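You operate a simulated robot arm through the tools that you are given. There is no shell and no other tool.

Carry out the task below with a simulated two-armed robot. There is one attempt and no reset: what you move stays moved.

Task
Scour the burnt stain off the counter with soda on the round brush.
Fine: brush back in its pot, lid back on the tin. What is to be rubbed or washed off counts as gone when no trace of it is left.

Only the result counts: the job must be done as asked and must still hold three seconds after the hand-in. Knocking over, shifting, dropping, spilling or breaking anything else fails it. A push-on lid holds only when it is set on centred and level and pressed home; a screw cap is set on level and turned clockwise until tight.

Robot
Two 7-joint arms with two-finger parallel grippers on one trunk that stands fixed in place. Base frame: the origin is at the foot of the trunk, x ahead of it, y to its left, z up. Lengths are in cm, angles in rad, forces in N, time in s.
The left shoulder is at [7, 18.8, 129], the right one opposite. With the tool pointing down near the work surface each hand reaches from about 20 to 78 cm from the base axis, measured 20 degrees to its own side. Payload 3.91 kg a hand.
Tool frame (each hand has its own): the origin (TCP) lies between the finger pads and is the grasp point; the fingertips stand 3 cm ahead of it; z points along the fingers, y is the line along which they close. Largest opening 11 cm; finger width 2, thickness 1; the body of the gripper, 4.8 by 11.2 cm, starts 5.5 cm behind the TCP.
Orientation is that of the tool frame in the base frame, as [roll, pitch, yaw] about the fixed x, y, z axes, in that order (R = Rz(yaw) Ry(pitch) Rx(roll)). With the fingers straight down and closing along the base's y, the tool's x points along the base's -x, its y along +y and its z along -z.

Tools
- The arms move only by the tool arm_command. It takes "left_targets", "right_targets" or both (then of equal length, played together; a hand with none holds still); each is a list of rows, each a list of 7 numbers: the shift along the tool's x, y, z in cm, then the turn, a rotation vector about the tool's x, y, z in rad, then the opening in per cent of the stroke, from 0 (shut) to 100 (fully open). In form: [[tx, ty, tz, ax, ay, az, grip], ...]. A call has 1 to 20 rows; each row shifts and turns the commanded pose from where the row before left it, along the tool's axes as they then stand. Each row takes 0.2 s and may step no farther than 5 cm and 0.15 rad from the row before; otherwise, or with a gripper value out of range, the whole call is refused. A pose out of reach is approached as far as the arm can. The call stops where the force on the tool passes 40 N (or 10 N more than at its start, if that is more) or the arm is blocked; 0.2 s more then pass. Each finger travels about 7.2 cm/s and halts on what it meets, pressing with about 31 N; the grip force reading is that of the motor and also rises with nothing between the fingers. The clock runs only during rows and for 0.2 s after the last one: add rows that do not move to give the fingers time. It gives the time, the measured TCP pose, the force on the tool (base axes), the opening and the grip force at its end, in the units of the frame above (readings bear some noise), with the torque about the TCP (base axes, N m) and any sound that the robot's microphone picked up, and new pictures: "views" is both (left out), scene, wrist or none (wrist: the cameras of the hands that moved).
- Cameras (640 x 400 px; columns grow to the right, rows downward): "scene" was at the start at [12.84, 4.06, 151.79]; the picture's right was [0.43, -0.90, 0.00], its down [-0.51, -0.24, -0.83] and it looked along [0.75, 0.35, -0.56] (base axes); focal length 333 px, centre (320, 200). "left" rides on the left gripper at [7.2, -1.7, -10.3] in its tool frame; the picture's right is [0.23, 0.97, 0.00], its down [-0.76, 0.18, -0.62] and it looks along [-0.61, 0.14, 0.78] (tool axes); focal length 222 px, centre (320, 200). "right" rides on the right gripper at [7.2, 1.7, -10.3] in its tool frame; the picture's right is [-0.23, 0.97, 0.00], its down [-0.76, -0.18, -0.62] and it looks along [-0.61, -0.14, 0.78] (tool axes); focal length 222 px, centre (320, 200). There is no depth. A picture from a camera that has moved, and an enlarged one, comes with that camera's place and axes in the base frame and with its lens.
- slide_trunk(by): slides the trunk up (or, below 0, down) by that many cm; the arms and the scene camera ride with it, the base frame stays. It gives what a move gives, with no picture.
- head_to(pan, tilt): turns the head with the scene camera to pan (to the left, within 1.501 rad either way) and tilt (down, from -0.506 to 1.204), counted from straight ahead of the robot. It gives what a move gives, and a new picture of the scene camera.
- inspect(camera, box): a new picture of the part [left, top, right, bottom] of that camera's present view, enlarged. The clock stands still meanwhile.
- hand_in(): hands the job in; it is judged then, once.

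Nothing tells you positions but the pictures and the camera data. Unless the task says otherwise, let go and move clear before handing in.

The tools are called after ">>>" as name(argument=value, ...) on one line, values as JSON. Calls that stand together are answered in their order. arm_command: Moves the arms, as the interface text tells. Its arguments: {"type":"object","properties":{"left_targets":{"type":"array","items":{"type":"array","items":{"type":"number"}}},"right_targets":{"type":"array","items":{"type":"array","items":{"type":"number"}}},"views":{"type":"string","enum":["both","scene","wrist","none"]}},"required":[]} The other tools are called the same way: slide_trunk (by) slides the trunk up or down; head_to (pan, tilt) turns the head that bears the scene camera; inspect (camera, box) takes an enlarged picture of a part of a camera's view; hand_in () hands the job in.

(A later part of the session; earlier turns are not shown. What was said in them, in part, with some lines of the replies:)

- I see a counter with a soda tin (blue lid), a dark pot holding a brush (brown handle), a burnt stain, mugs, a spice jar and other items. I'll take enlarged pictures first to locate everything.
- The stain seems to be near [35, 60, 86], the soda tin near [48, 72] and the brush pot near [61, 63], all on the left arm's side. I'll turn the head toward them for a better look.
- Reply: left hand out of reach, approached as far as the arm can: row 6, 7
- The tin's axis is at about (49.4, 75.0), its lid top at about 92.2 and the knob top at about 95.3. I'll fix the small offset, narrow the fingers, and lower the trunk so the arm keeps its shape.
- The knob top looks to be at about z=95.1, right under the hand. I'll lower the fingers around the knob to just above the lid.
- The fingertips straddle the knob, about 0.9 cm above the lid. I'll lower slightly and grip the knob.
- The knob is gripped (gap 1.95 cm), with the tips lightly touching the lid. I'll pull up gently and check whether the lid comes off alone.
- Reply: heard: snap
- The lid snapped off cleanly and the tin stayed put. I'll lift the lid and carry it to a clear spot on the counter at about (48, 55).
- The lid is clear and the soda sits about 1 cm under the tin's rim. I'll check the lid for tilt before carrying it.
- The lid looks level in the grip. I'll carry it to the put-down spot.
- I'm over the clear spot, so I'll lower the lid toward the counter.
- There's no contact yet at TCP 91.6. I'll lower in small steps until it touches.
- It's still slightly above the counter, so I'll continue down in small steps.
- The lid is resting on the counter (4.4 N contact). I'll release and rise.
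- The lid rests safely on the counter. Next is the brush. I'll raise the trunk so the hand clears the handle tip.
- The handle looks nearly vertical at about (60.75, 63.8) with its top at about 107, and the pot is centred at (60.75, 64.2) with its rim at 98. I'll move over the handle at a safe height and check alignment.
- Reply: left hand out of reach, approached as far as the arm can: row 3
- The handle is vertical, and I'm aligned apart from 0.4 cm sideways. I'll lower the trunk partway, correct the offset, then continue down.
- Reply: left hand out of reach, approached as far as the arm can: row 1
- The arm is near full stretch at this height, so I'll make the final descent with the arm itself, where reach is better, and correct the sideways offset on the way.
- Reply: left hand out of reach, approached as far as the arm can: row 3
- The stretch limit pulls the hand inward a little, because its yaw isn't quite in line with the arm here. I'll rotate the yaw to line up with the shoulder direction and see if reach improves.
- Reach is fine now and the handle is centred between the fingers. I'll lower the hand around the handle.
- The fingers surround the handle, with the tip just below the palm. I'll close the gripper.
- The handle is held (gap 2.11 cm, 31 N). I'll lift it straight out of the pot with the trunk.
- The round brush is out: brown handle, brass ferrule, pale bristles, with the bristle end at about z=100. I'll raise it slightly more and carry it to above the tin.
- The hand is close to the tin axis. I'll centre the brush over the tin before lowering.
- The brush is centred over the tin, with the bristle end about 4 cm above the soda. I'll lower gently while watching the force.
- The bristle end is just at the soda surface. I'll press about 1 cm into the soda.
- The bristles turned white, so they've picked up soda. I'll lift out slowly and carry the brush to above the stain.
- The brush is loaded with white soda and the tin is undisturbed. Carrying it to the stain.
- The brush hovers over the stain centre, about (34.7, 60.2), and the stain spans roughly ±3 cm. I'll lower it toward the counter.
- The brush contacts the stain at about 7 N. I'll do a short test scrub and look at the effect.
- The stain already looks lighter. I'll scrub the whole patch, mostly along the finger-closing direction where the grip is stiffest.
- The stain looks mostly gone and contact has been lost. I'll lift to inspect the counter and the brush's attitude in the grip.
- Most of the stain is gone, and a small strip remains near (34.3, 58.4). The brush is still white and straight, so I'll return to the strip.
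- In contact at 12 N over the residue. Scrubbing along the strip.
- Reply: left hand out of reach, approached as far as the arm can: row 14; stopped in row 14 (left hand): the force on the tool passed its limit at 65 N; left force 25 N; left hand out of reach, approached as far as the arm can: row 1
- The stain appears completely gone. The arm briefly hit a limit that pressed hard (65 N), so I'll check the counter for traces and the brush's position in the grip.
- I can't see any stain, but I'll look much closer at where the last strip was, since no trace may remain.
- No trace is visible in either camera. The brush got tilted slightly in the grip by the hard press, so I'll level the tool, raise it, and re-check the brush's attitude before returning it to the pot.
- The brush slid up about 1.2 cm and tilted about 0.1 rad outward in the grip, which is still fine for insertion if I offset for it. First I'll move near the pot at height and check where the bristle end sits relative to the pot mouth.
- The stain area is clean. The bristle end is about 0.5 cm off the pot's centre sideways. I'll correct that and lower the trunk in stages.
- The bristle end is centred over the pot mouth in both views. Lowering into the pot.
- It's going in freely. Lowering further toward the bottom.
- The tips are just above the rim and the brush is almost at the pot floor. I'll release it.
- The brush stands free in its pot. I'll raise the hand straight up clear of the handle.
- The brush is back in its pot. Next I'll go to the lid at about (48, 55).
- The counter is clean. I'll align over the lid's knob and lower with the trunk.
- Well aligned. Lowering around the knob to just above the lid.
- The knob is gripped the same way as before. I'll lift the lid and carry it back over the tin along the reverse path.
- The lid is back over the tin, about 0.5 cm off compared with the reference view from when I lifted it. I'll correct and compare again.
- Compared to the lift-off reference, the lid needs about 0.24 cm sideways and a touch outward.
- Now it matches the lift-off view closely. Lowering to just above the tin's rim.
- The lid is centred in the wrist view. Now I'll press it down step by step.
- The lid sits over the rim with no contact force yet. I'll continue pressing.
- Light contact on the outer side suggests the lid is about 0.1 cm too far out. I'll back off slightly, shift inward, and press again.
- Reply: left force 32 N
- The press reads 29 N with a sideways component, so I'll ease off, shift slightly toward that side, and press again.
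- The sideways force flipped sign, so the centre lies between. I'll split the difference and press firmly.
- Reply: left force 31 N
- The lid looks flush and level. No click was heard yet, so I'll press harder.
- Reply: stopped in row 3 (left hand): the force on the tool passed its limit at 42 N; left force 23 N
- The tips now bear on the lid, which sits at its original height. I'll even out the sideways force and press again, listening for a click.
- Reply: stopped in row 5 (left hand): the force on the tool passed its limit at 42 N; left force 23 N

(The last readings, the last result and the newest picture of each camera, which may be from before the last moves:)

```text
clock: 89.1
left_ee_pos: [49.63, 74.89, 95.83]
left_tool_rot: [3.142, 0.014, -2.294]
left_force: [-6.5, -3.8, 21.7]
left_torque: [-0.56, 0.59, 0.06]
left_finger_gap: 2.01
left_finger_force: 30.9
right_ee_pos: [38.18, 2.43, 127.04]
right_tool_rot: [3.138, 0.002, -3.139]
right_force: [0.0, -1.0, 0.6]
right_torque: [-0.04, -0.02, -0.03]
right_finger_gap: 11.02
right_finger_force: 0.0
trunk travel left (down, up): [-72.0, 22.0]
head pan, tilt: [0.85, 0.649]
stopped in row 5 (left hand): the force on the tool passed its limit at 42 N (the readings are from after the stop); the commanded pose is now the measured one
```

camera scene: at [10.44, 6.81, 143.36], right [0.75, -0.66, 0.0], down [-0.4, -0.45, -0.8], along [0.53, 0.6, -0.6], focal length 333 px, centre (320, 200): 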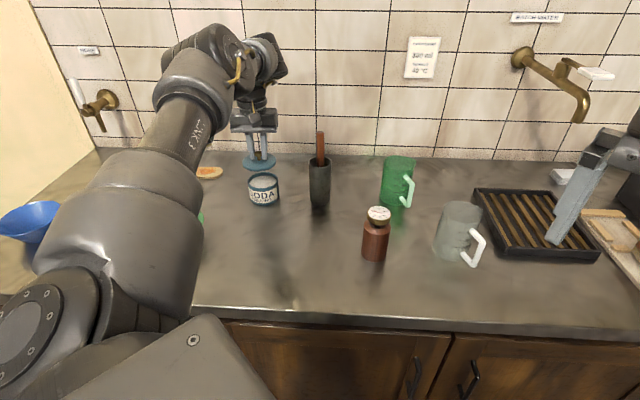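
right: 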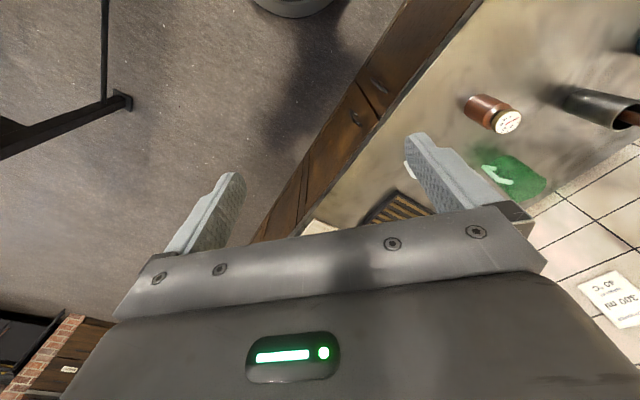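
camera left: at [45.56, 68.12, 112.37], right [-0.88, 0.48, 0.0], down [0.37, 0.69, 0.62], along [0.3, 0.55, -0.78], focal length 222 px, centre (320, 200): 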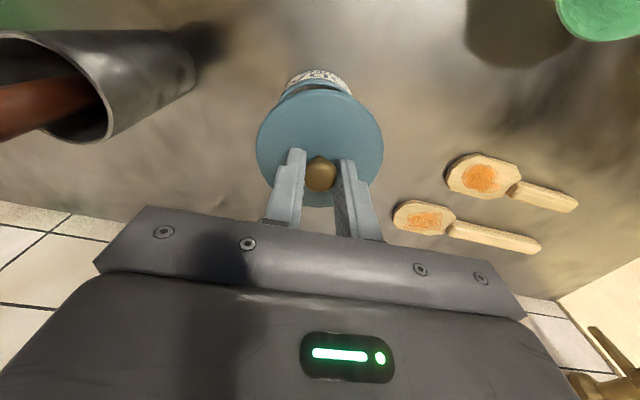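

Pressing to 42 N no longer moves it, so it's bottomed out. I'll test whether it holds with a very gentle upward pull.

>>> arm_command(left_targets=[[0, 0, -0.2, 0, 0, 0, 0], [0, 0, -0.1, 0, 0, 0, 0], [0, 0, 0, 0, 0, 0, 0]], views="none")

>>> inspect(camera="scene", box=[246, 165, 286, 195])

```text
clock: 89.9
left_ee_pos: [49.65, 75.02, 96.01]
left_tool_rot: [3.142, 0.016, -2.295]
left_force: [-2.9, -4.5, 11.6]
left_torque: [-0.03, 0.01, -0.02]
left_finger_gap: 1.99
left_finger_force: 31.0
right_ee_pos: [38.42, 2.54, 127.11]
right_tool_rot: [3.139, 0.003, -3.14]
right_force: [-0.3, 0.2, 0.3]
right_torque: [-0.03, -0.02, 0.0]
right_finger_gap: 11.0
right_finger_force: 0.0
trunk travel left (down, up): [-72.0, 22.0]
head pan, tilt: [0.85, 0.649]
```

```text
13.33 times, centred on (266, 180) of scene
camera zoom: at [10.4, 6.51, 143.37], right [0.75, -0.66, 0.0], down [-0.4, -0.45, -0.8], along [0.53, 0.6, -0.6], focal length 4438 px, centre (1040, 467)
```

zoom: 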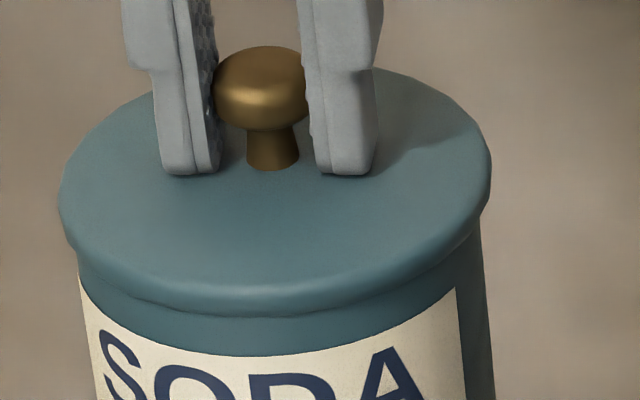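

>>> arm_command(left_targets=[[0, 0, -0.1, 0, 0, 0, 0], [0, 0, -0.1, 0, 0, 0, 0], [0, 0, 0, 0, 0, 0, 0]], views="none")

>>> inspect(camera="scene", box=[246, 165, 286, 195])

```text
clock: 90.7
left_ee_pos: [49.67, 75.17, 95.89]
left_tool_rot: [3.14, 0.01, -2.294]
left_force: [-0.6, -1.2, 2.6]
left_torque: [0.05, -0.07, -0.05]
left_finger_gap: 2.03
left_finger_force: 31.1
right_ee_pos: [38.52, 2.71, 127.1]
right_tool_rot: [-3.141, 0.0, 3.141]
right_force: [0.7, -0.1, -0.1]
right_torque: [-0.03, 0.01, -0.01]
right_finger_gap: 11.02
right_finger_force: 0.0
trunk travel left (down, up): [-72.0, 22.0]
head pan, tilt: [0.85, 0.649]
```

```text
13.33 times, centred on (266, 180) of scene
camera zoom: at [10.56, 6.73, 143.35], right [0.75, -0.66, 0.0], down [-0.4, -0.45, -0.8], along [0.53, 0.6, -0.6], focal length 4438 px, centre (1040, 467)
```

zoom: 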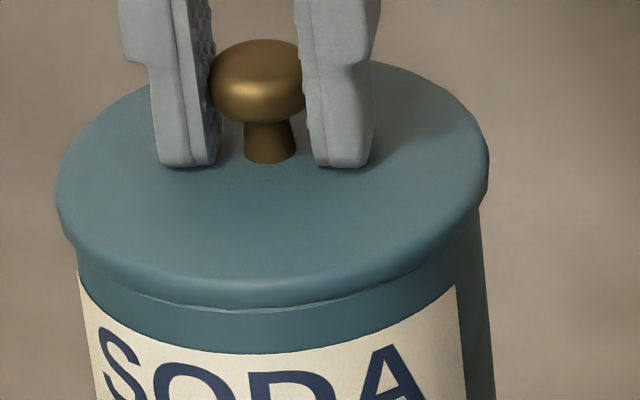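

Releasing the pressure let the hand drift outward and tilt the lid slightly, so it isn't latched yet. I'll let go of the knob, re-level and re-centre the hand, and look at how the lid rests.

>>> arm_command(left_targets=[[0, 0, 0, 0, 0, 0, 20], [0, 0, 0, 0, 0, 0, 30], [0, 0, -0.4, 0, 0, 0, 40], [0.27, -0.147, 0, 0, 0.01, 0, 40], [0, 0, 0, 0, 0, 0, 40]], views="none")

>>> inspect(camera="scene", box=[246, 165, 286, 195])

>>> inspect(camera="left", box=[220, 60, 420, 220])

```text
clock: 91.9
left_ee_pos: [49.82, 75.05, 96.23]
left_tool_rot: [-3.141, 0.0, -2.295]
left_force: [-0.4, 0.0, -0.1]
left_torque: [0.01, 0.01, 0.0]
left_finger_gap: 4.41
left_finger_force: 0.1
right_ee_pos: [38.6, 2.75, 127.02]
right_tool_rot: [-3.139, 0.0, -3.14]
right_force: [-0.2, 0.0, -0.5]
right_torque: [-0.02, -0.03, -0.04]
right_finger_gap: 11.04
right_finger_force: 0.0
trunk travel left (down, up): [-72.0, 22.0]
head pan, tilt: [0.85, 0.649]
heard: snap
```

```text
13.33 times, centred on (266, 180) of scene
camera zoom: at [10.59, 6.82, 143.34], right [0.75, -0.66, 0.0], down [-0.4, -0.45, -0.8], along [0.53, 0.6, -0.6], focal length 4438 px, centre (1040, 467)
```

zoom: 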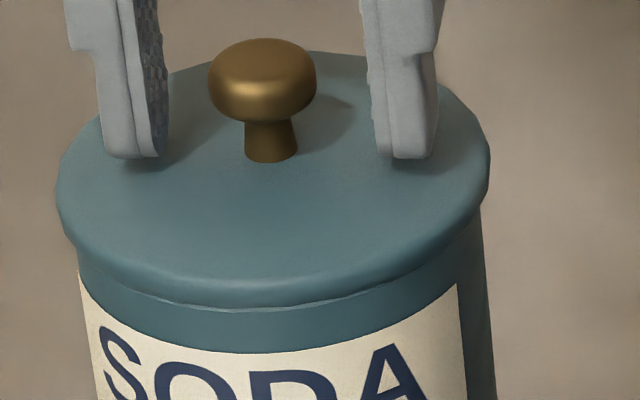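

```text
2.50 times, centred on (320, 140) of left
camera zoom: at [46.27, 68.38, 106.54], right [-0.88, 0.47, 0.0], down [0.37, 0.69, 0.62], along [0.3, 0.55, -0.78], focal length 555 px, centre (320, 350)
```

zoom: 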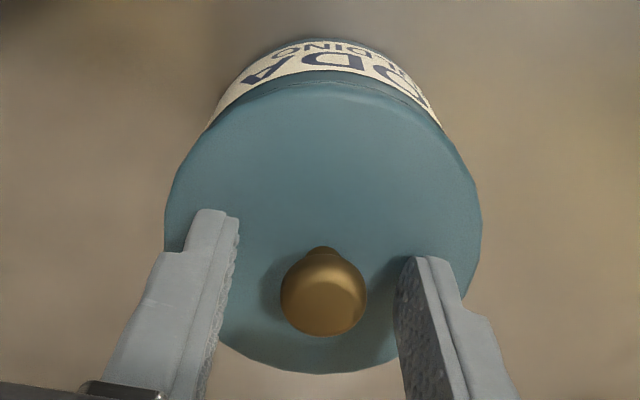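

I heard a snap as I let go. I'll compare the lid's height now with the original closed state.

>>> inspect(camera="scene", box=[220, 120, 340, 220])

>>> inspect(camera="scene", box=[240, 140, 300, 210])

```text
4.00 times, centred on (280, 170) of scene
camera zoom: at [10.59, 6.82, 143.34], right [0.75, -0.66, 0.0], down [-0.4, -0.45, -0.8], along [0.53, 0.6, -0.6], focal length 1332 px, centre (480, 320)
```

zoom: 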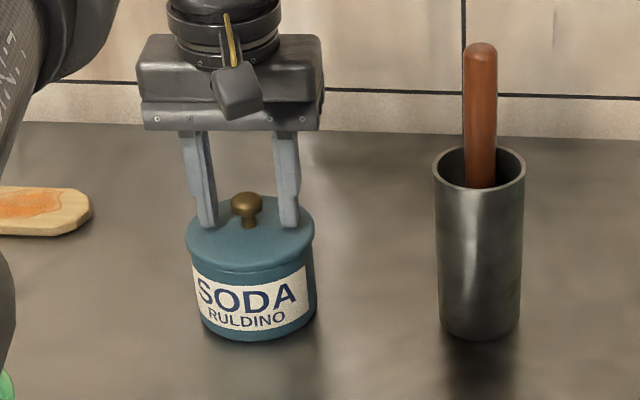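

```text
5.71 times, centred on (270, 175) of scene
camera zoom: at [10.59, 6.82, 143.34], right [0.75, -0.66, 0.0], down [-0.4, -0.45, -0.8], along [0.53, 0.6, -0.6], focal length 1902 px, centre (606, 343)
```

zoom: 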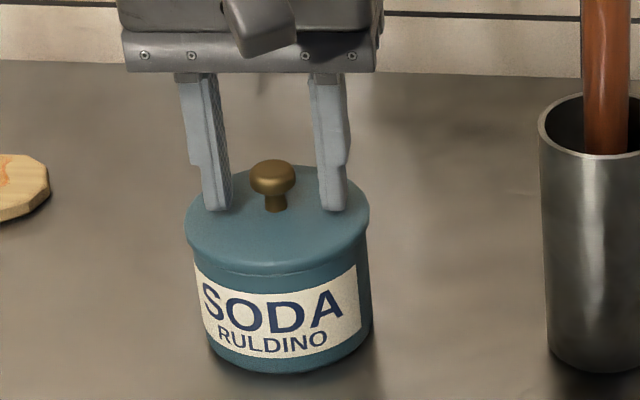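

The tin seems to have moved a couple of millimetres, and I can't tell whether the lid is fully home. I'll rise to the same height as my earlier reference picture and compare.

>>> arm_command(left_targets=[[0, 0, -1, 0, 0, 0, 50], [0, 0, -2.5, 0, 0, 0, 50], [0, 0, -2.6, 0, 0, 0, 50], [0, 0, 0, 0, 0, 0, 50]], views="none")

>>> inspect(camera="left", box=[200, 0, 440, 200])

>>> inspect(camera="scene", box=[220, 120, 340, 220])

>>> inspect(camera="scene", box=[240, 165, 290, 205])

```text
clock: 92.9
left_ee_pos: [49.66, 75.18, 102.2]
left_tool_rot: [3.141, 0.0, -2.295]
left_force: [0.6, 1.1, 0.8]
left_torque: [0.0, 0.03, -0.03]
left_finger_gap: 5.49
left_finger_force: 0.1
right_ee_pos: [38.54, 2.71, 127.03]
right_tool_rot: [-3.14, -0.002, -3.14]
right_force: [-0.2, 0.0, 0.9]
right_torque: [0.03, -0.03, -0.05]
right_finger_gap: 11.04
right_finger_force: 0.0
trunk travel left (down, up): [-72.0, 22.0]
head pan, tilt: [0.85, 0.649]
```

```text
2.00 times, centred on (320, 100) of left
camera zoom: at [46.2, 68.54, 112.6], right [-0.88, 0.47, 0.0], down [0.37, 0.69, 0.62], along [0.3, 0.55, -0.78], focal length 444 px, centre (320, 400)
```

zoom: 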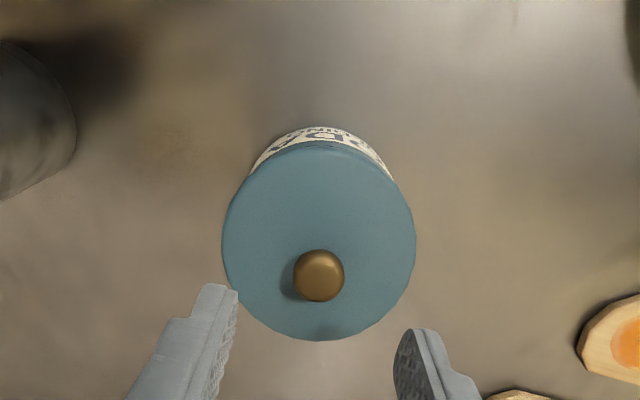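

```text
4.00 times, centred on (280, 170) of scene
camera zoom: at [10.6, 6.85, 143.34], right [0.75, -0.66, 0.0], down [-0.4, -0.45, -0.8], along [0.53, 0.6, -0.61], focal length 1332 px, centre (480, 320)
```

zoom: 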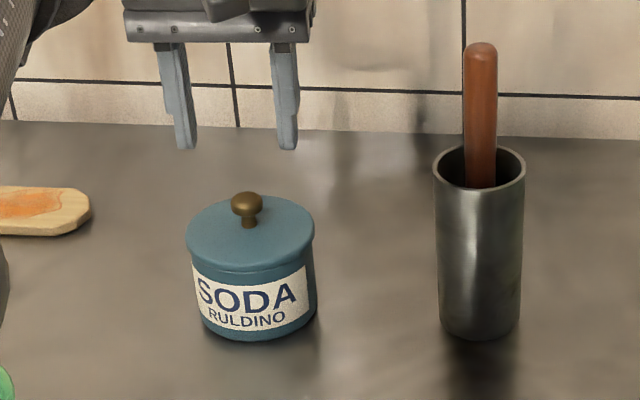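

```text
10.00 times, centred on (265, 185) of scene
camera zoom: at [10.6, 6.85, 143.34], right [0.75, -0.66, 0.0], down [-0.4, -0.45, -0.8], along [0.53, 0.6, -0.61], focal length 3329 px, centre (870, 350)
```

zoom: 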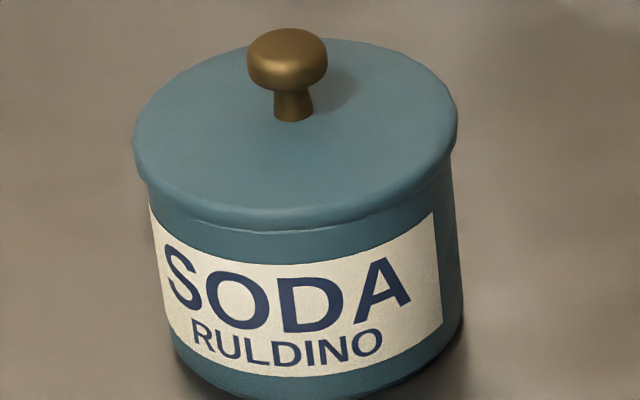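

In the matched view the lid sits on the tin just like at the start. To make sure it's pressed home, I'll press the knob top straight down with closed fingers.

>>> arm_command(left_targets=[[-0.05, 0, 0, 0, 0, 0, 0], [0, 0, 0, 0, 0, 0, 0], [0, 0, 0, 0, 0, 0, 0], [0, 0, 1.5, 0, 0, 0, 0], [0, 0, 1.5, 0, 0, 0, 0], [0, 0, 0.4, 0, 0, 0, 0], [0, 0, 0, 0, 0, 0, 0]], views="wrist")

>>> inspect(camera="scene", box=[240, 150, 290, 200])

>>> inspect(camera="left", box=[240, 60, 400, 220])

```text
clock: 94.5
left_ee_pos: [49.68, 74.94, 98.81]
left_tool_rot: [3.14, 0.002, -2.292]
left_force: [0.1, -0.4, 0.4]
left_torque: [-0.03, -0.01, -0.01]
left_finger_gap: 0.0
left_finger_force: 30.6
right_ee_pos: [38.55, 2.76, 127.0]
right_tool_rot: [-3.141, 0.0, -3.14]
right_force: [-0.3, -0.1, 0.3]
right_torque: [0.04, 0.02, 0.01]
right_finger_gap: 10.99
right_finger_force: 0.1
trunk travel left (down, up): [-72.0, 22.0]
head pan, tilt: [0.85, 0.649]
camera left: at [46.28, 68.42, 109.2], right [-0.88, 0.47, 0.0], down [0.37, 0.69, 0.62], along [0.3, 0.55, -0.78], focal length 222 px, centre (320, 200)
```

left: 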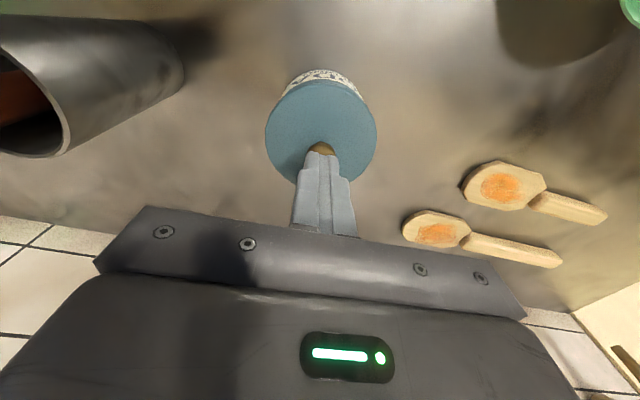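

```text
8.00 times, centred on (265, 175) of scene
camera zoom: at [10.58, 6.81, 143.35], right [0.75, -0.66, 0.0], down [-0.4, -0.45, -0.8], along [0.53, 0.6, -0.6], focal length 2663 px, centre (760, 400)
```

zoom: 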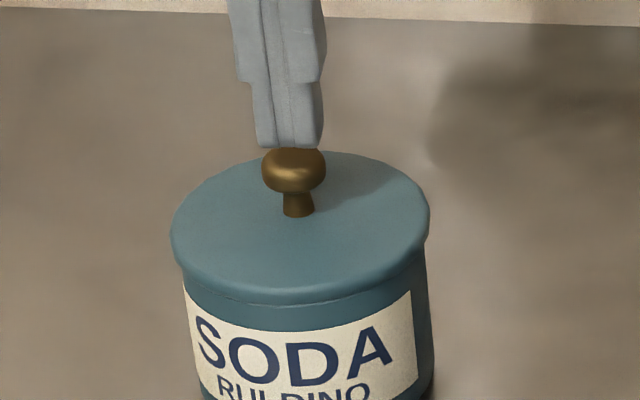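

```text
2.50 times, centred on (320, 140) of left
camera zoom: at [46.28, 68.42, 109.2], right [-0.88, 0.47, 0.0], down [0.37, 0.69, 0.62], along [0.3, 0.55, -0.78], focal length 555 px, centre (320, 350)
```

zoom: 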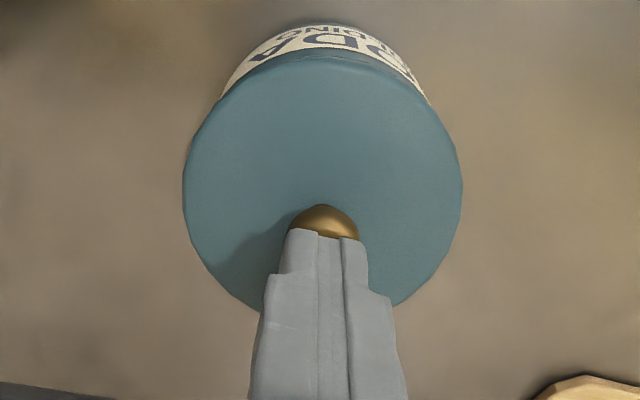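

The closed fingers are centred on the knob. Pressing down in small steps.

>>> arm_command(left_targets=[[0, 0, 0.2, 0, 0, 0, 0], [0, 0, 0.2, 0, 0, 0, 0], [0, 0, 0.2, 0, 0, 0, 0], [0, 0, 0, 0, 0, 0, 0]], views="none")

```text
clock: 95.5
left_ee_pos: [49.91, 75.0, 98.33]
left_tool_rot: [3.141, 0.001, -2.295]
left_force: [-0.1, 0.3, 0.9]
left_torque: [0.04, 0.02, 0.01]
left_finger_gap: 0.0
left_finger_force: 31.1
right_ee_pos: [38.63, 2.73, 127.02]
right_tool_rot: [-3.141, 0.0, -3.141]
right_force: [-0.7, -0.2, 0.2]
right_torque: [-0.01, 0.01, -0.01]
right_finger_gap: 10.99
right_finger_force: 0.1
trunk travel left (down, up): [-72.0, 22.0]
head pan, tilt: [0.85, 0.649]
```

>>> arm_command(left_targets=[[0, 0, 0.15, 0, 0, 0, 0], [0, 0, 0.15, 0, 0, 0, 0], [0, 0, 0.15, 0, 0, 0, 0], [0, 0, 0.15, 0, 0, 0, 0], [0, 0, 0, 0, 0, 0, 0]], views="none")

>>> inspect(camera="scene", box=[240, 150, 290, 200])

```text
clock: 96.7
left_ee_pos: [49.66, 74.87, 98.16]
left_tool_rot: [3.141, 0.009, -2.296]
left_force: [7.6, 14.6, 32.1]
left_torque: [0.55, -0.27, -0.03]
left_finger_gap: 0.01
left_finger_force: 30.6
right_ee_pos: [38.51, 2.47, 127.19]
right_tool_rot: [3.139, 0.002, -3.139]
right_force: [0.4, -0.6, 0.6]
right_torque: [0.0, 0.0, 0.0]
right_finger_gap: 11.01
right_finger_force: 0.0
trunk travel left (down, up): [-72.0, 22.0]
head pan, tilt: [0.85, 0.649]
```

```text
8.00 times, centred on (265, 175) of scene
camera zoom: at [10.37, 6.53, 143.41], right [0.75, -0.66, 0.0], down [-0.4, -0.45, -0.8], along [0.53, 0.6, -0.6], focal length 2663 px, centre (760, 400)
```

zoom: 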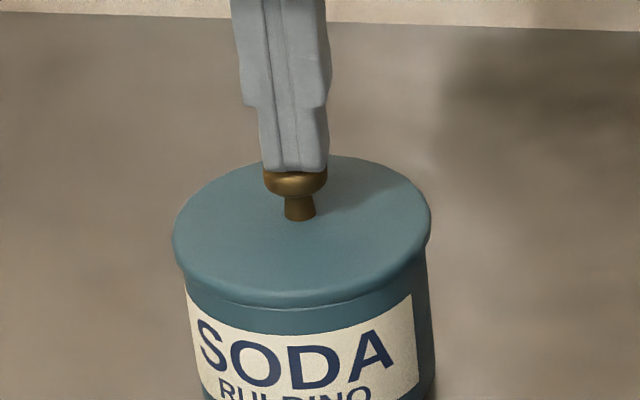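

The press (32 N on the knob top) met solid resistance with the knob top at its original height and no further movement. I'll back off and take the same close-up as before removal to compare lid and tin alignment.

>>> arm_command(left_targets=[[0, 0, -0.4, 0, 0, 0, 0], [0, 0, -0.6, 0, 0, 0, 0], [0, 0, -2, 0, 0, 0, 50], [0, 0, -1, 0, 0, 0, 50], [0, 0, 0, 0, 0, 0, 50], [0, 0, 0, 0, 0, 0, 50]], views="none")

>>> inspect(camera="left", box=[200, 0, 440, 200])

>>> inspect(camera="scene", box=[220, 120, 340, 220])

```text
clock: 98.1
left_ee_pos: [49.69, 74.84, 101.82]
left_tool_rot: [3.141, 0.002, -2.295]
left_force: [1.3, 0.5, -0.2]
left_torque: [-0.02, 0.02, 0.0]
left_finger_gap: 5.52
left_finger_force: 0.0
right_ee_pos: [38.56, 2.76, 126.99]
right_tool_rot: [3.141, 0.002, -3.139]
right_force: [0.0, -0.3, 0.2]
right_torque: [-0.01, 0.04, -0.06]
right_finger_gap: 10.98
right_finger_force: 0.0
trunk travel left (down, up): [-72.0, 22.0]
head pan, tilt: [0.85, 0.649]
```

```text
2.00 times, centred on (320, 100) of left
camera zoom: at [46.22, 68.33, 112.01], right [-0.88, 0.47, 0.0], down [0.37, 0.69, 0.62], along [0.3, 0.55, -0.78], focal length 444 px, centre (320, 400)
```

zoom: 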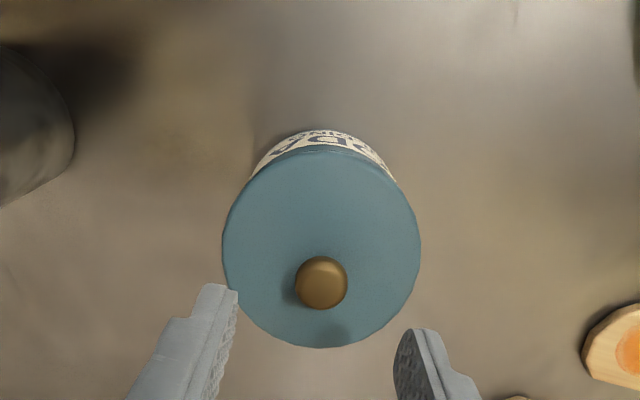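

```text
4.00 times, centred on (280, 170) of scene
camera zoom: at [10.55, 6.77, 143.35], right [0.75, -0.66, 0.0], down [-0.4, -0.45, -0.8], along [0.53, 0.6, -0.6], focal length 1332 px, centre (480, 320)
```

zoom: 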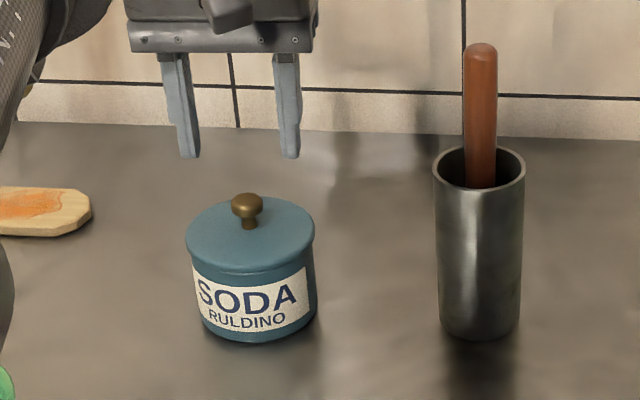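

The lid looks seated and centred within about a millimetre. For certainty I'll grip the knob and do a very gentle pull test, only a few newtons.

>>> arm_command(left_targets=[[-0.15, 0, 1.5, 0, 0, 0, 50], [0, 0, 2, 0, 0, 0, 50], [0, 0, 1.5, 0, 0, 0, 50], [0, 0, 0.4, 0, 0, 0, 50], [0, 0, 0, 0, 0, 0, 50]], views="none")

>>> inspect(camera="left", box=[200, 60, 440, 260])

>>> inspect(camera="scene", box=[246, 165, 286, 195])

```text
clock: 99.3
left_ee_pos: [49.89, 75.01, 96.29]
left_tool_rot: [3.14, 0.001, -2.292]
left_force: [-0.5, 0.4, -0.6]
left_torque: [0.0, -0.02, 0.01]
left_finger_gap: 5.5
left_finger_force: 0.1
right_ee_pos: [38.69, 2.66, 127.03]
right_tool_rot: [-3.14, 0.001, -3.141]
right_force: [0.2, -0.5, 0.1]
right_torque: [-0.01, 0.03, 0.0]
right_finger_gap: 11.0
right_finger_force: 0.1
trunk travel left (down, up): [-72.0, 22.0]
head pan, tilt: [0.85, 0.649]
```

```text
2.00 times, centred on (320, 160) of left
camera zoom: at [46.41, 68.49, 106.67], right [-0.88, 0.47, 0.0], down [0.37, 0.69, 0.62], along [0.3, 0.55, -0.78], focal length 444 px, centre (320, 280)
```

zoom: 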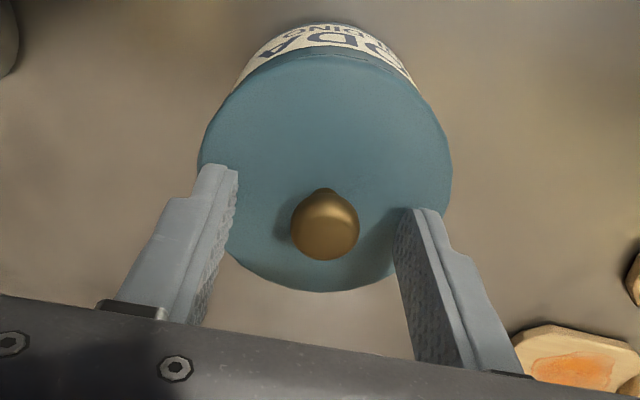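

```text
13.33 times, centred on (266, 180) of scene
camera zoom: at [10.57, 6.81, 143.35], right [0.75, -0.66, 0.0], down [-0.4, -0.45, -0.8], along [0.53, 0.6, -0.6], focal length 4438 px, centre (1040, 467)
```

zoom: 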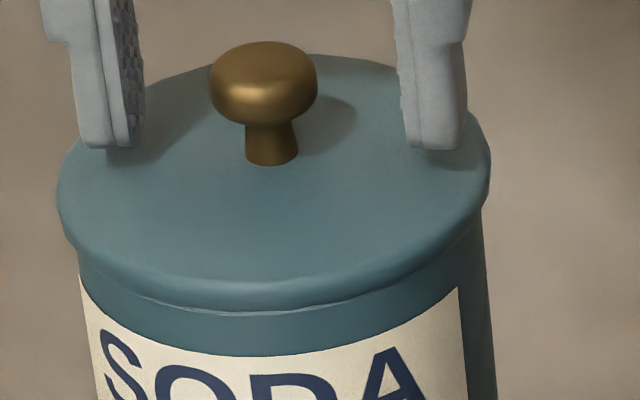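

Close-up matches the original closed view within about 0.1 cm. I'll centre on the knob, grip it and pull by a tiny amount.

>>> arm_command(left_targets=[[0.08, 0.12, 0, 0, 0, 0, 50], [0, 0, 0, 0, 0, 0, 30], [0, 0, 0, 0, 0, 0, 20], [0, 0, 0, 0, 0, 0, 0], [0, 0, 0, 0, 0, 0, 0], [0, 0, 0, 0, 0, 0, 0]], views="none")

```text
clock: 100.7
left_ee_pos: [49.77, 75.18, 96.39]
left_tool_rot: [-3.141, 0.001, -2.294]
left_force: [-1.4, -0.1, -0.3]
left_torque: [0.01, -0.01, -0.01]
left_finger_gap: 2.02
left_finger_force: 31.2
right_ee_pos: [38.58, 2.87, 126.94]
right_tool_rot: [-3.141, 0.0, -3.14]
right_force: [0.0, -0.6, -0.4]
right_torque: [-0.03, -0.01, 0.01]
right_finger_gap: 11.0
right_finger_force: 0.0
trunk travel left (down, up): [-72.0, 22.0]
head pan, tilt: [0.85, 0.649]
```

>>> arm_command(left_targets=[[0, 0, -0.08, 0, 0, 0, 0], [0, 0, 0, 0, 0, 0, 0], [0, 0, 0, 0, 0, 0, 0]], views="none")

>>> inspect(camera="scene", box=[246, 165, 286, 195])

```text
clock: 101.5
left_ee_pos: [49.74, 75.0, 96.24]
left_tool_rot: [-3.141, 0.0, -2.296]
left_force: [-0.8, 0.4, -0.7]
left_torque: [0.0, 0.01, 0.02]
left_finger_gap: 2.0
left_finger_force: 30.7
right_ee_pos: [38.59, 2.76, 126.99]
right_tool_rot: [-3.142, -0.002, -3.139]
right_force: [0.8, -0.6, 0.7]
right_torque: [0.03, -0.01, -0.01]
right_finger_gap: 10.99
right_finger_force: 0.1
trunk travel left (down, up): [-72.0, 22.0]
head pan, tilt: [0.85, 0.649]
heard: snap
```

```text
13.33 times, centred on (266, 180) of scene
camera zoom: at [10.58, 6.82, 143.34], right [0.75, -0.66, 0.0], down [-0.4, -0.45, -0.8], along [0.53, 0.6, -0.6], focal length 4438 px, centre (1040, 467)
```

zoom: 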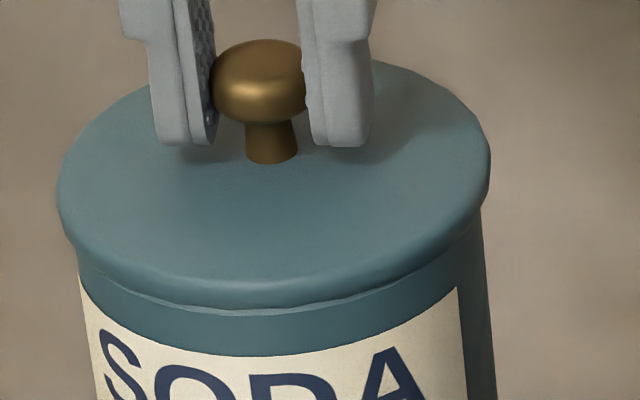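

A snap with just a 0.08 cm pull: so it was on, and the test pull popped it. I'll press it straight back down and listen for the snap again.

>>> arm_command(left_targets=[[0, 0, 0.08, 0, 0, 0, 0], [0, 0, 0.1, 0, 0, 0, 0], [0, 0, 0.1, 0, 0, 0, 0], [0, 0, 0, 0, 0, 0, 0]], views="none")

>>> inspect(camera="scene", box=[246, 165, 286, 195])

```text
clock: 102.5
left_ee_pos: [49.63, 75.02, 96.41]
left_tool_rot: [-3.141, 0.004, -2.293]
left_force: [3.2, 6.7, 18.2]
left_torque: [-0.04, 0.08, -0.02]
left_finger_gap: 1.98
left_finger_force: 30.9
right_ee_pos: [38.32, 2.63, 126.96]
right_tool_rot: [3.141, 0.002, -3.14]
right_force: [-0.8, -1.0, -1.1]
right_torque: [0.0, 0.01, -0.03]
right_finger_gap: 11.0
right_finger_force: 0.1
trunk travel left (down, up): [-72.0, 22.0]
head pan, tilt: [0.85, 0.649]
```

```text
13.33 times, centred on (266, 180) of scene
camera zoom: at [10.44, 6.66, 143.38], right [0.75, -0.66, 0.0], down [-0.4, -0.45, -0.8], along [0.53, 0.6, -0.6], focal length 4438 px, centre (1040, 467)
```

zoom: 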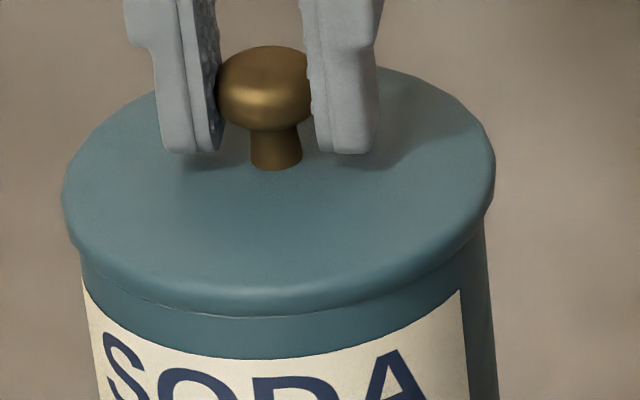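

No snap on this press. To learn which state the snap means, I'll lift gently again from here: a snap would mean the press had silently latched it.

>>> arm_command(left_targets=[[0, 0, -0.1, 0, 0, 0, 0], [0, 0, -0.1, 0, 0, 0, 0], [0, 0, -0.05, 0, 0, 0, 0], [0, 0, 0, 0, 0, 0, 0]], views="none")

>>> arm_command(left_targets=[[0, 0, -0.05, 0, 0, 0, 0], [0, 0, -0.05, 0, 0, 0, 0], [0, 0, -0.05, 0, 0, 0, 0], [0, 0, 0, 0, 0, 0, 0]], views="none")

>>> inspect(camera="scene", box=[246, 165, 286, 195])

```text
clock: 103.5
left_ee_pos: [49.64, 74.97, 96.41]
left_tool_rot: [3.139, 0.0, -2.296]
left_force: [1.1, 0.5, 5.6]
left_torque: [0.18, -0.13, -0.01]
left_finger_gap: 2.01
left_finger_force: 31.0
right_ee_pos: [38.62, 2.62, 127.1]
right_tool_rot: [3.14, 0.003, -3.139]
right_force: [0.1, 0.6, 0.2]
right_torque: [-0.03, 0.02, 0.02]
right_finger_gap: 11.0
right_finger_force: 0.0
trunk travel left (down, up): [-72.0, 22.0]
head pan, tilt: [0.85, 0.649]
```

```text
clock: 104.5
left_ee_pos: [49.77, 74.96, 96.51]
left_tool_rot: [-3.14, -0.001, -2.294]
left_force: [-0.1, -0.8, -0.4]
left_torque: [-0.03, 0.0, 0.0]
left_finger_gap: 1.99
left_finger_force: 30.5
right_ee_pos: [38.65, 2.86, 127.11]
right_tool_rot: [-3.142, 0.002, -3.141]
right_force: [-0.1, 0.7, 0.4]
right_torque: [0.0, -0.04, 0.01]
right_finger_gap: 10.99
right_finger_force: 0.0
trunk travel left (down, up): [-72.0, 22.0]
head pan, tilt: [0.85, 0.649]
```

```text
13.33 times, centred on (266, 180) of scene
camera zoom: at [10.59, 6.83, 143.34], right [0.75, -0.66, 0.0], down [-0.4, -0.45, -0.8], along [0.53, 0.6, -0.6], focal length 4438 px, centre (1040, 467)
```

zoom: 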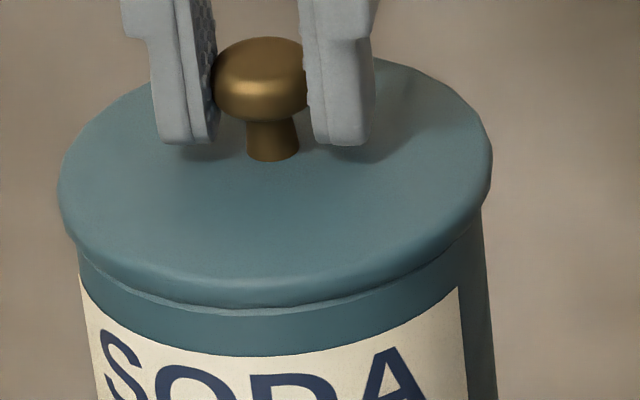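

It lifted freely, so the lid is currently off its catch, and the thin line under its lip suggests it isn't fully home. I'll set it down, let go of the knob, and press evenly with both fingertips directly on the lid's top.

>>> arm_command(left_targets=[[0, 0, 0.1, 0, 0, 0, 0], [0, 0, 0.05, 0, 0, 0, 0], [0, 0, 0, 0, 0, 0, 20], [0, 0, 0, 0, 0, 0, 35], [0, 0, 0, 0, 0, 0, 45], [0, 0, 0, 0, 0, 0, 45]], views="none")

>>> inspect(camera="scene", box=[246, 165, 286, 195])

>>> inspect(camera="left", box=[200, 60, 440, 260])

```text
clock: 105.9
left_ee_pos: [49.71, 74.93, 96.41]
left_tool_rot: [3.14, 0.003, -2.293]
left_force: [-0.1, -0.5, -0.4]
left_torque: [0.02, 0.0, 0.04]
left_finger_gap: 4.94
left_finger_force: 0.1
right_ee_pos: [38.52, 2.84, 126.99]
right_tool_rot: [-3.139, 0.0, -3.141]
right_force: [0.6, 0.6, -0.4]
right_torque: [0.03, 0.0, -0.02]
right_finger_gap: 10.99
right_finger_force: 0.1
trunk travel left (down, up): [-72.0, 22.0]
head pan, tilt: [0.85, 0.649]
heard: snap
```

```text
13.33 times, centred on (266, 180) of scene
camera zoom: at [10.58, 6.82, 143.34], right [0.75, -0.66, 0.0], down [-0.4, -0.45, -0.8], along [0.53, 0.6, -0.6], focal length 4438 px, centre (1040, 467)
```

zoom: 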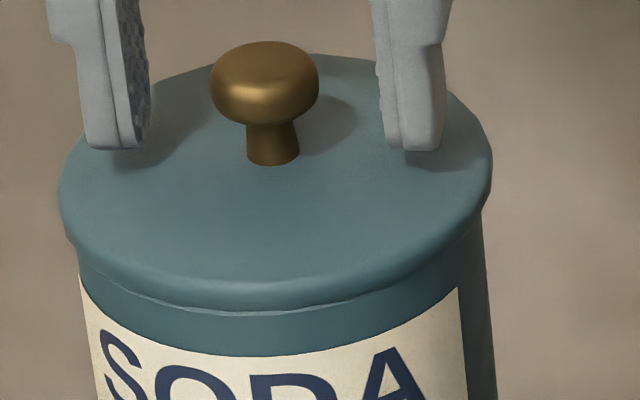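

```text
2.00 times, centred on (320, 160) of left
camera zoom: at [46.24, 68.5, 106.71], right [-0.88, 0.47, 0.0], down [0.37, 0.69, 0.62], along [0.3, 0.55, -0.78], focal length 444 px, centre (320, 280)
```

zoom: 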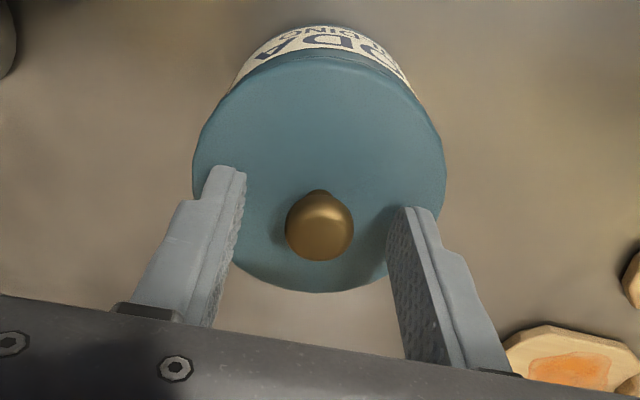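

A snap on release again: the lid lifted freely before, so this snap is the catch engaging. Now, without touching the knob, I'll press evenly on the lid's top with both fingertips to make sure it's home.

>>> arm_command(left_targets=[[0, 0, 0.2, 0, 0, 0, 45], [0, 0, 0.15, 0, 0, 0, 45], [-0.03, 0, 0.1, 0, 0, 0, 45], [-0.03, 0, 0.1, 0, 0, 0, 45], [-0.03, 0, 0.1, 0, 0, 0, 45], [0, 0, 0, 0, 0, 0, 45]], views="none")

>>> inspect(camera="scene", box=[246, 165, 286, 195])

```text
clock: 107.3
left_ee_pos: [49.66, 75.22, 95.82]
left_tool_rot: [-3.142, 0.001, -2.292]
left_force: [0.4, 2.3, 4.8]
left_torque: [0.08, -0.01, 0.01]
left_finger_gap: 4.95
left_finger_force: 0.2
right_ee_pos: [38.6, 2.67, 127.05]
right_tool_rot: [3.141, 0.003, -3.139]
right_force: [0.6, -1.1, -0.3]
right_torque: [-0.02, 0.0, 0.03]
right_finger_gap: 11.02
right_finger_force: 0.0
trunk travel left (down, up): [-72.0, 22.0]
head pan, tilt: [0.85, 0.649]
```

```text
13.33 times, centred on (266, 180) of scene
camera zoom: at [10.54, 6.78, 143.36], right [0.75, -0.66, 0.0], down [-0.4, -0.45, -0.8], along [0.53, 0.6, -0.6], focal length 4438 px, centre (1040, 467)
```

zoom: 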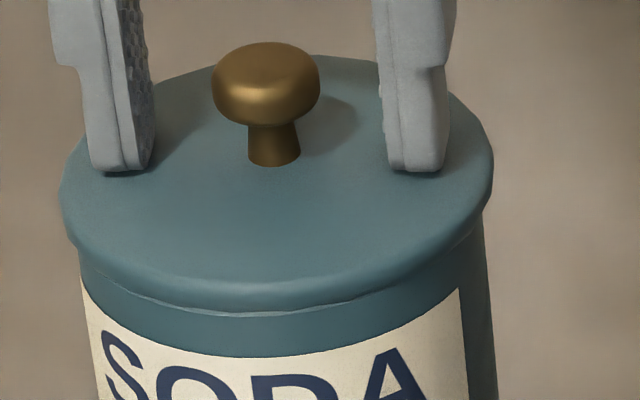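

>>> arm_command(left_targets=[[-0.03, 0, 0.12, 0, 0, 0, 45], [-0.03, 0, 0.12, 0, 0, 0, 45], [-0.03, 0, 0.12, 0, 0, 0, 45], [0, 0, 0, 0, 0, 0, 45]], views="none")

>>> inspect(camera="scene", box=[246, 165, 286, 195])

```text
clock: 108.3
left_ee_pos: [49.73, 75.18, 95.83]
left_tool_rot: [3.141, 0.008, -2.294]
left_force: [3.9, 13.7, 27.6]
left_torque: [0.22, -0.04, 0.01]
left_finger_gap: 4.95
left_finger_force: 0.3
right_ee_pos: [38.31, 2.58, 127.13]
right_tool_rot: [3.14, 0.001, -3.14]
right_force: [-0.6, 0.1, 0.1]
right_torque: [0.03, -0.03, 0.0]
right_finger_gap: 11.0
right_finger_force: 0.0
trunk travel left (down, up): [-72.0, 22.0]
head pan, tilt: [0.85, 0.649]
```

```text
13.33 times, centred on (266, 180) of scene
camera zoom: at [10.34, 6.6, 143.4], right [0.75, -0.66, 0.0], down [-0.4, -0.45, -0.8], along [0.53, 0.6, -0.6], focal length 4438 px, centre (1040, 467)
```

zoom: 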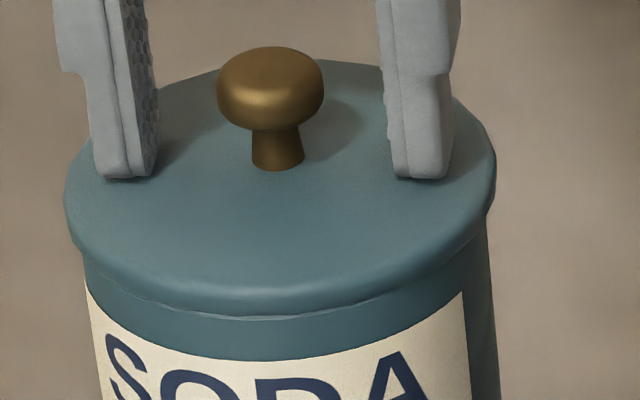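

The lid stays firm under 28 N with no shift or snap, so it's home. I'll lift off without touching the knob and move clear.

>>> arm_command(left_targets=[[0, 0, -0.2, 0, 0, 0, 45], [0, 0, -0.3, 0, 0, 0, 45], [0, 0, -0.5, 0, 0, 0, 50], [0, 0, -1.5, 0, 0, 0, 50], [0, 0, -2.5, 0, 0, 0, 50], [0, 0, -2.5, 0, 0, 0, 50], [0, 0, -2.5, 0, 0, 0, 50], [0, 0, 0, 0, 0, 0, 50]], views="both")

>>> inspect(camera="scene", box=[240, 165, 290, 205])

>>> inspect(camera="left", box=[220, 0, 420, 160])

```text
clock: 110.1
left_ee_pos: [49.82, 75.18, 105.39]
left_tool_rot: [-3.141, -0.001, -2.294]
left_force: [-0.4, -0.7, -0.5]
left_torque: [0.01, 0.01, -0.03]
left_finger_gap: 5.51
left_finger_force: 0.0
right_ee_pos: [38.56, 2.86, 126.97]
right_tool_rot: [-3.138, 0.0, -3.14]
right_force: [-0.7, -0.5, 0.0]
right_torque: [0.0, -0.01, 0.0]
right_finger_gap: 11.0
right_finger_force: 0.0
trunk travel left (down, up): [-72.0, 22.0]
head pan, tilt: [0.85, 0.649]
camera scene: at [10.6, 6.86, 143.34], right [0.75, -0.66, 0.0], down [-0.4, -0.45, -0.8], along [0.53, 0.6, -0.61], focal length 333 px, centre (320, 200)
camera left: at [46.29, 68.55, 115.71], right [-0.88, 0.47, 0.0], down [0.37, 0.69, 0.62], along [0.3, 0.55, -0.78], focal length 222 px, centre (320, 200)
```

scene: 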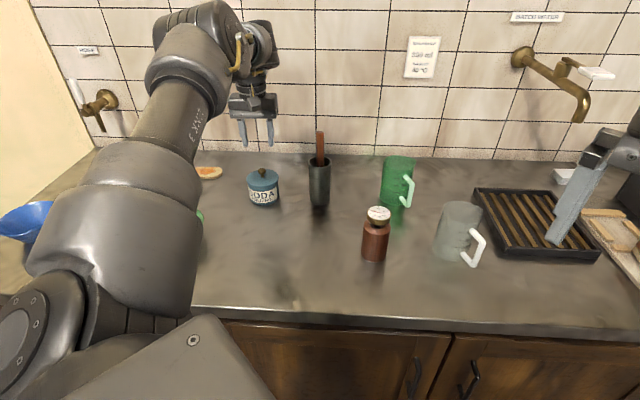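
left: 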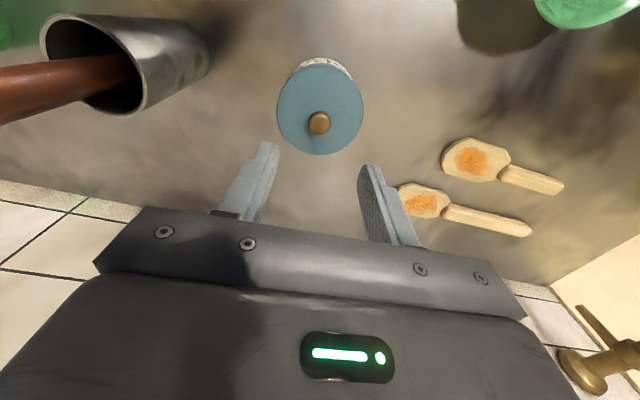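

```text
10.00 times, centred on (265, 185) of scene
camera zoom: at [10.6, 6.86, 143.34], right [0.75, -0.66, 0.0], down [-0.4, -0.45, -0.8], along [0.53, 0.6, -0.61], focal length 3329 px, centre (870, 350)
```

zoom: 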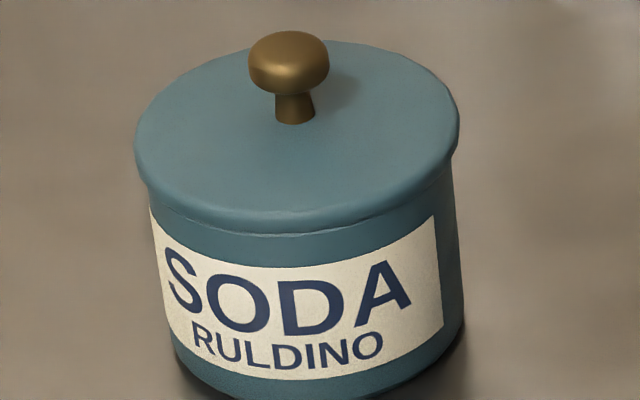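

```text
2.50 times, centred on (320, 80) of left
camera zoom: at [46.29, 68.55, 115.71], right [-0.88, 0.47, 0.0], down [0.37, 0.69, 0.62], along [0.3, 0.55, -0.78], focal length 555 px, centre (320, 500)
```

zoom: 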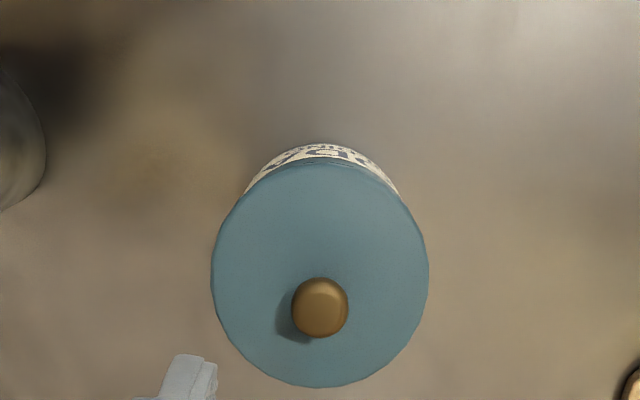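

The lid sits level on the tin. I'll raise the trunk back to its starting height to compare with my very first picture of the closed tin, and check the whole scene.

>>> slide_trunk(by=8)

>>> inspect(camera="scene", box=[220, 150, 360, 290])

>>> inspect(camera="scene", box=[220, 120, 340, 250])

```text
clock: 111.3
left_ee_pos: [49.79, 74.95, 113.37]
left_tool_rot: [3.142, -0.001, -2.295]
left_force: [0.3, -0.6, -0.2]
left_torque: [-0.03, -0.04, 0.03]
left_finger_gap: 5.5
left_finger_force: 0.1
right_ee_pos: [38.58, 2.68, 135.06]
right_tool_rot: [-3.141, 0.0, -3.139]
right_force: [-0.1, 0.0, -0.7]
right_torque: [0.0, 0.01, -0.04]
right_finger_gap: 11.03
right_finger_force: 0.0
trunk travel left (down, up): [-80.0, 14.0]
head pan, tilt: [0.85, 0.649]
```

```text
2.86 times, centred on (290, 220) of scene
camera zoom: at [10.59, 6.83, 151.34], right [0.75, -0.66, 0.0], down [-0.4, -0.45, -0.8], along [0.53, 0.6, -0.6], focal length 951 px, centre (406, 143)
```

zoom: 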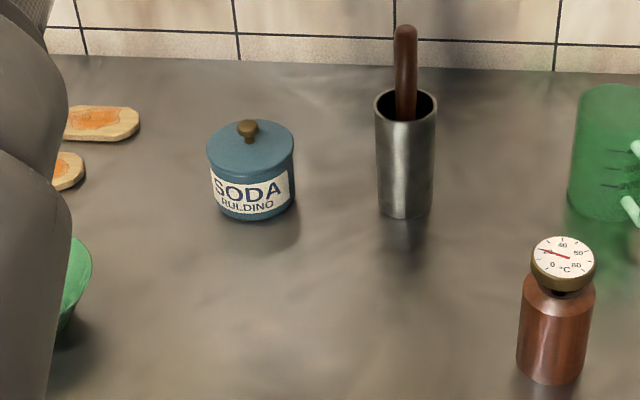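

```text
3.08 times, centred on (280, 185) of scene
camera zoom: at [10.59, 6.83, 151.34], right [0.75, -0.66, 0.0], down [-0.4, -0.45, -0.8], along [0.53, 0.6, -0.6], focal length 1024 px, centre (443, 246)
```

zoom: 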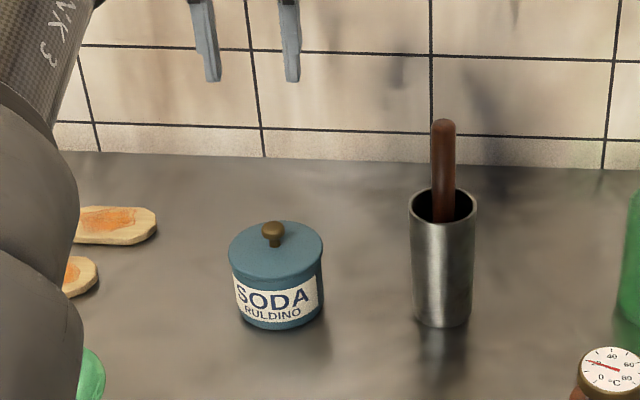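

The closed tin, brush and pot now match the original views, and the counter is clean. I'll move the hand clear and take a last overall look.

>>> arm_command(left_targets=[[0, 0, -3, 0, 0, 0, 60], [3, 0, -1, 0, 0, 0, 60], [4, 0, 0, 0, 0, 0, 60], [4, 0, 0, 0, 0, 0, 60], [0, 0, 0, 0, 0, 0, 60]], views="both")

>>> inspect(camera="scene", box=[180, 180, 320, 320])

>>> inspect(camera="left", box=[240, 0, 440, 140])

```text
clock: 112.5
left_ee_pos: [42.64, 66.72, 117.5]
left_tool_rot: [3.14, 0.003, -2.295]
left_force: [0.0, 0.2, -0.5]
left_torque: [-0.02, -0.03, -0.01]
left_finger_gap: 6.63
left_finger_force: 0.0
right_ee_pos: [38.7, 2.77, 135.05]
right_tool_rot: [3.139, 0.0, -3.139]
right_force: [0.8, 0.0, 0.0]
right_torque: [0.01, -0.03, 0.02]
right_finger_gap: 10.98
right_finger_force: 0.0
trunk travel left (down, up): [-80.0, 14.0]
head pan, tilt: [0.85, 0.649]
camera scene: at [10.69, 6.78, 151.34], right [0.75, -0.66, 0.0], down [-0.4, -0.45, -0.8], along [0.53, 0.6, -0.61], focal length 333 px, centre (320, 200)
camera left: at [39.17, 60.22, 127.76], right [-0.88, 0.47, 0.0], down [0.37, 0.69, 0.62], along [0.3, 0.55, -0.78], focal length 222 px, centre (320, 200)
```

scene: 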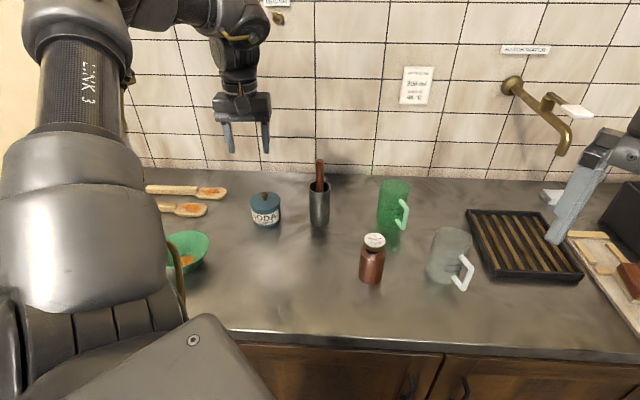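
left: 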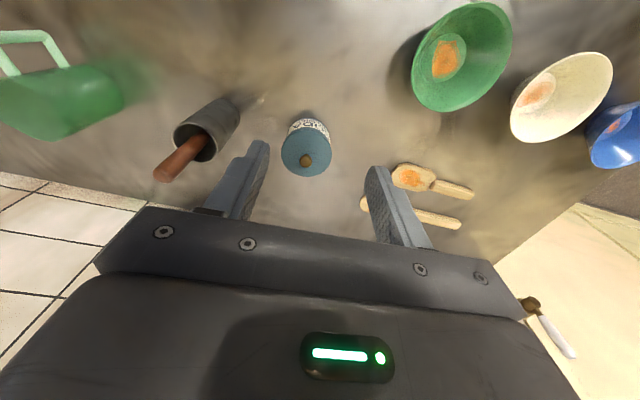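

```text
2.86 times, centred on (250, 250) of scene
camera zoom: at [10.69, 6.78, 151.34], right [0.75, -0.66, 0.0], down [-0.4, -0.45, -0.8], along [0.53, 0.6, -0.61], focal length 951 px, centre (520, 57)
```

zoom: 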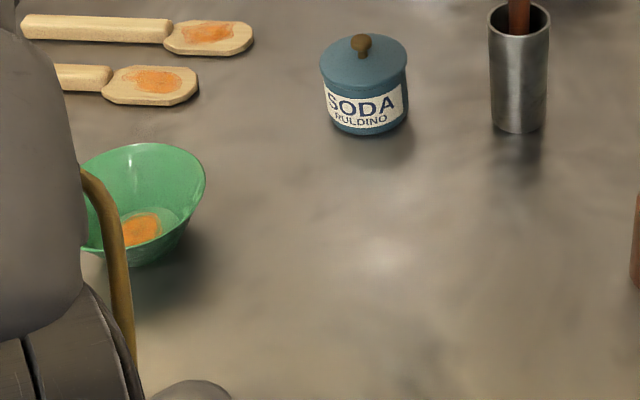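

```text
2.86 times, centred on (340, 70) of left
camera zoom: at [39.17, 60.22, 127.76], right [-0.88, 0.47, 0.0], down [0.37, 0.69, 0.62], along [0.3, 0.55, -0.78], focal length 635 px, centre (263, 571)
```

zoom: 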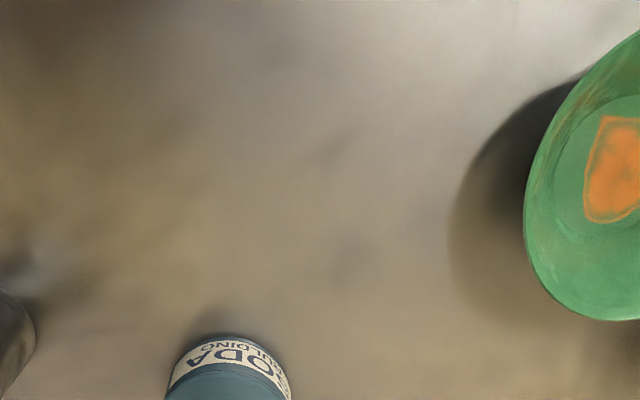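

The counter is clean in both views. The brush stands in its pot, and the lid is seated and latched on the tin. Both hands are empty and clear, so I'm handing in.

>>> hand_in()

```text
The job is handed in.
```

The burnt stain is scoured off the counter, the brush is back in its pot, and the lid is back on the soda tin. I've handed the job in but haven't seen the result. Neither camera showed any trace of the stain in close-ups.

- **Lid:** It took several tries to seat. When I tested it with a very small pull it popped off, so the catch seems light. I set it back on and heard it snap in. It then stayed put under a firm press (about 28 N). It looked level and centred when I left it.
- **Tin:** It shifted a few millimetres on the counter while I was pressing the lid.
- **Brush:** The arm hit a joint limit during the last scrub and pressed hard for a moment (65 N). That pushed the brush slightly askew in the grip. I saw no damage, and the brush went back into its pot without touching the sides.
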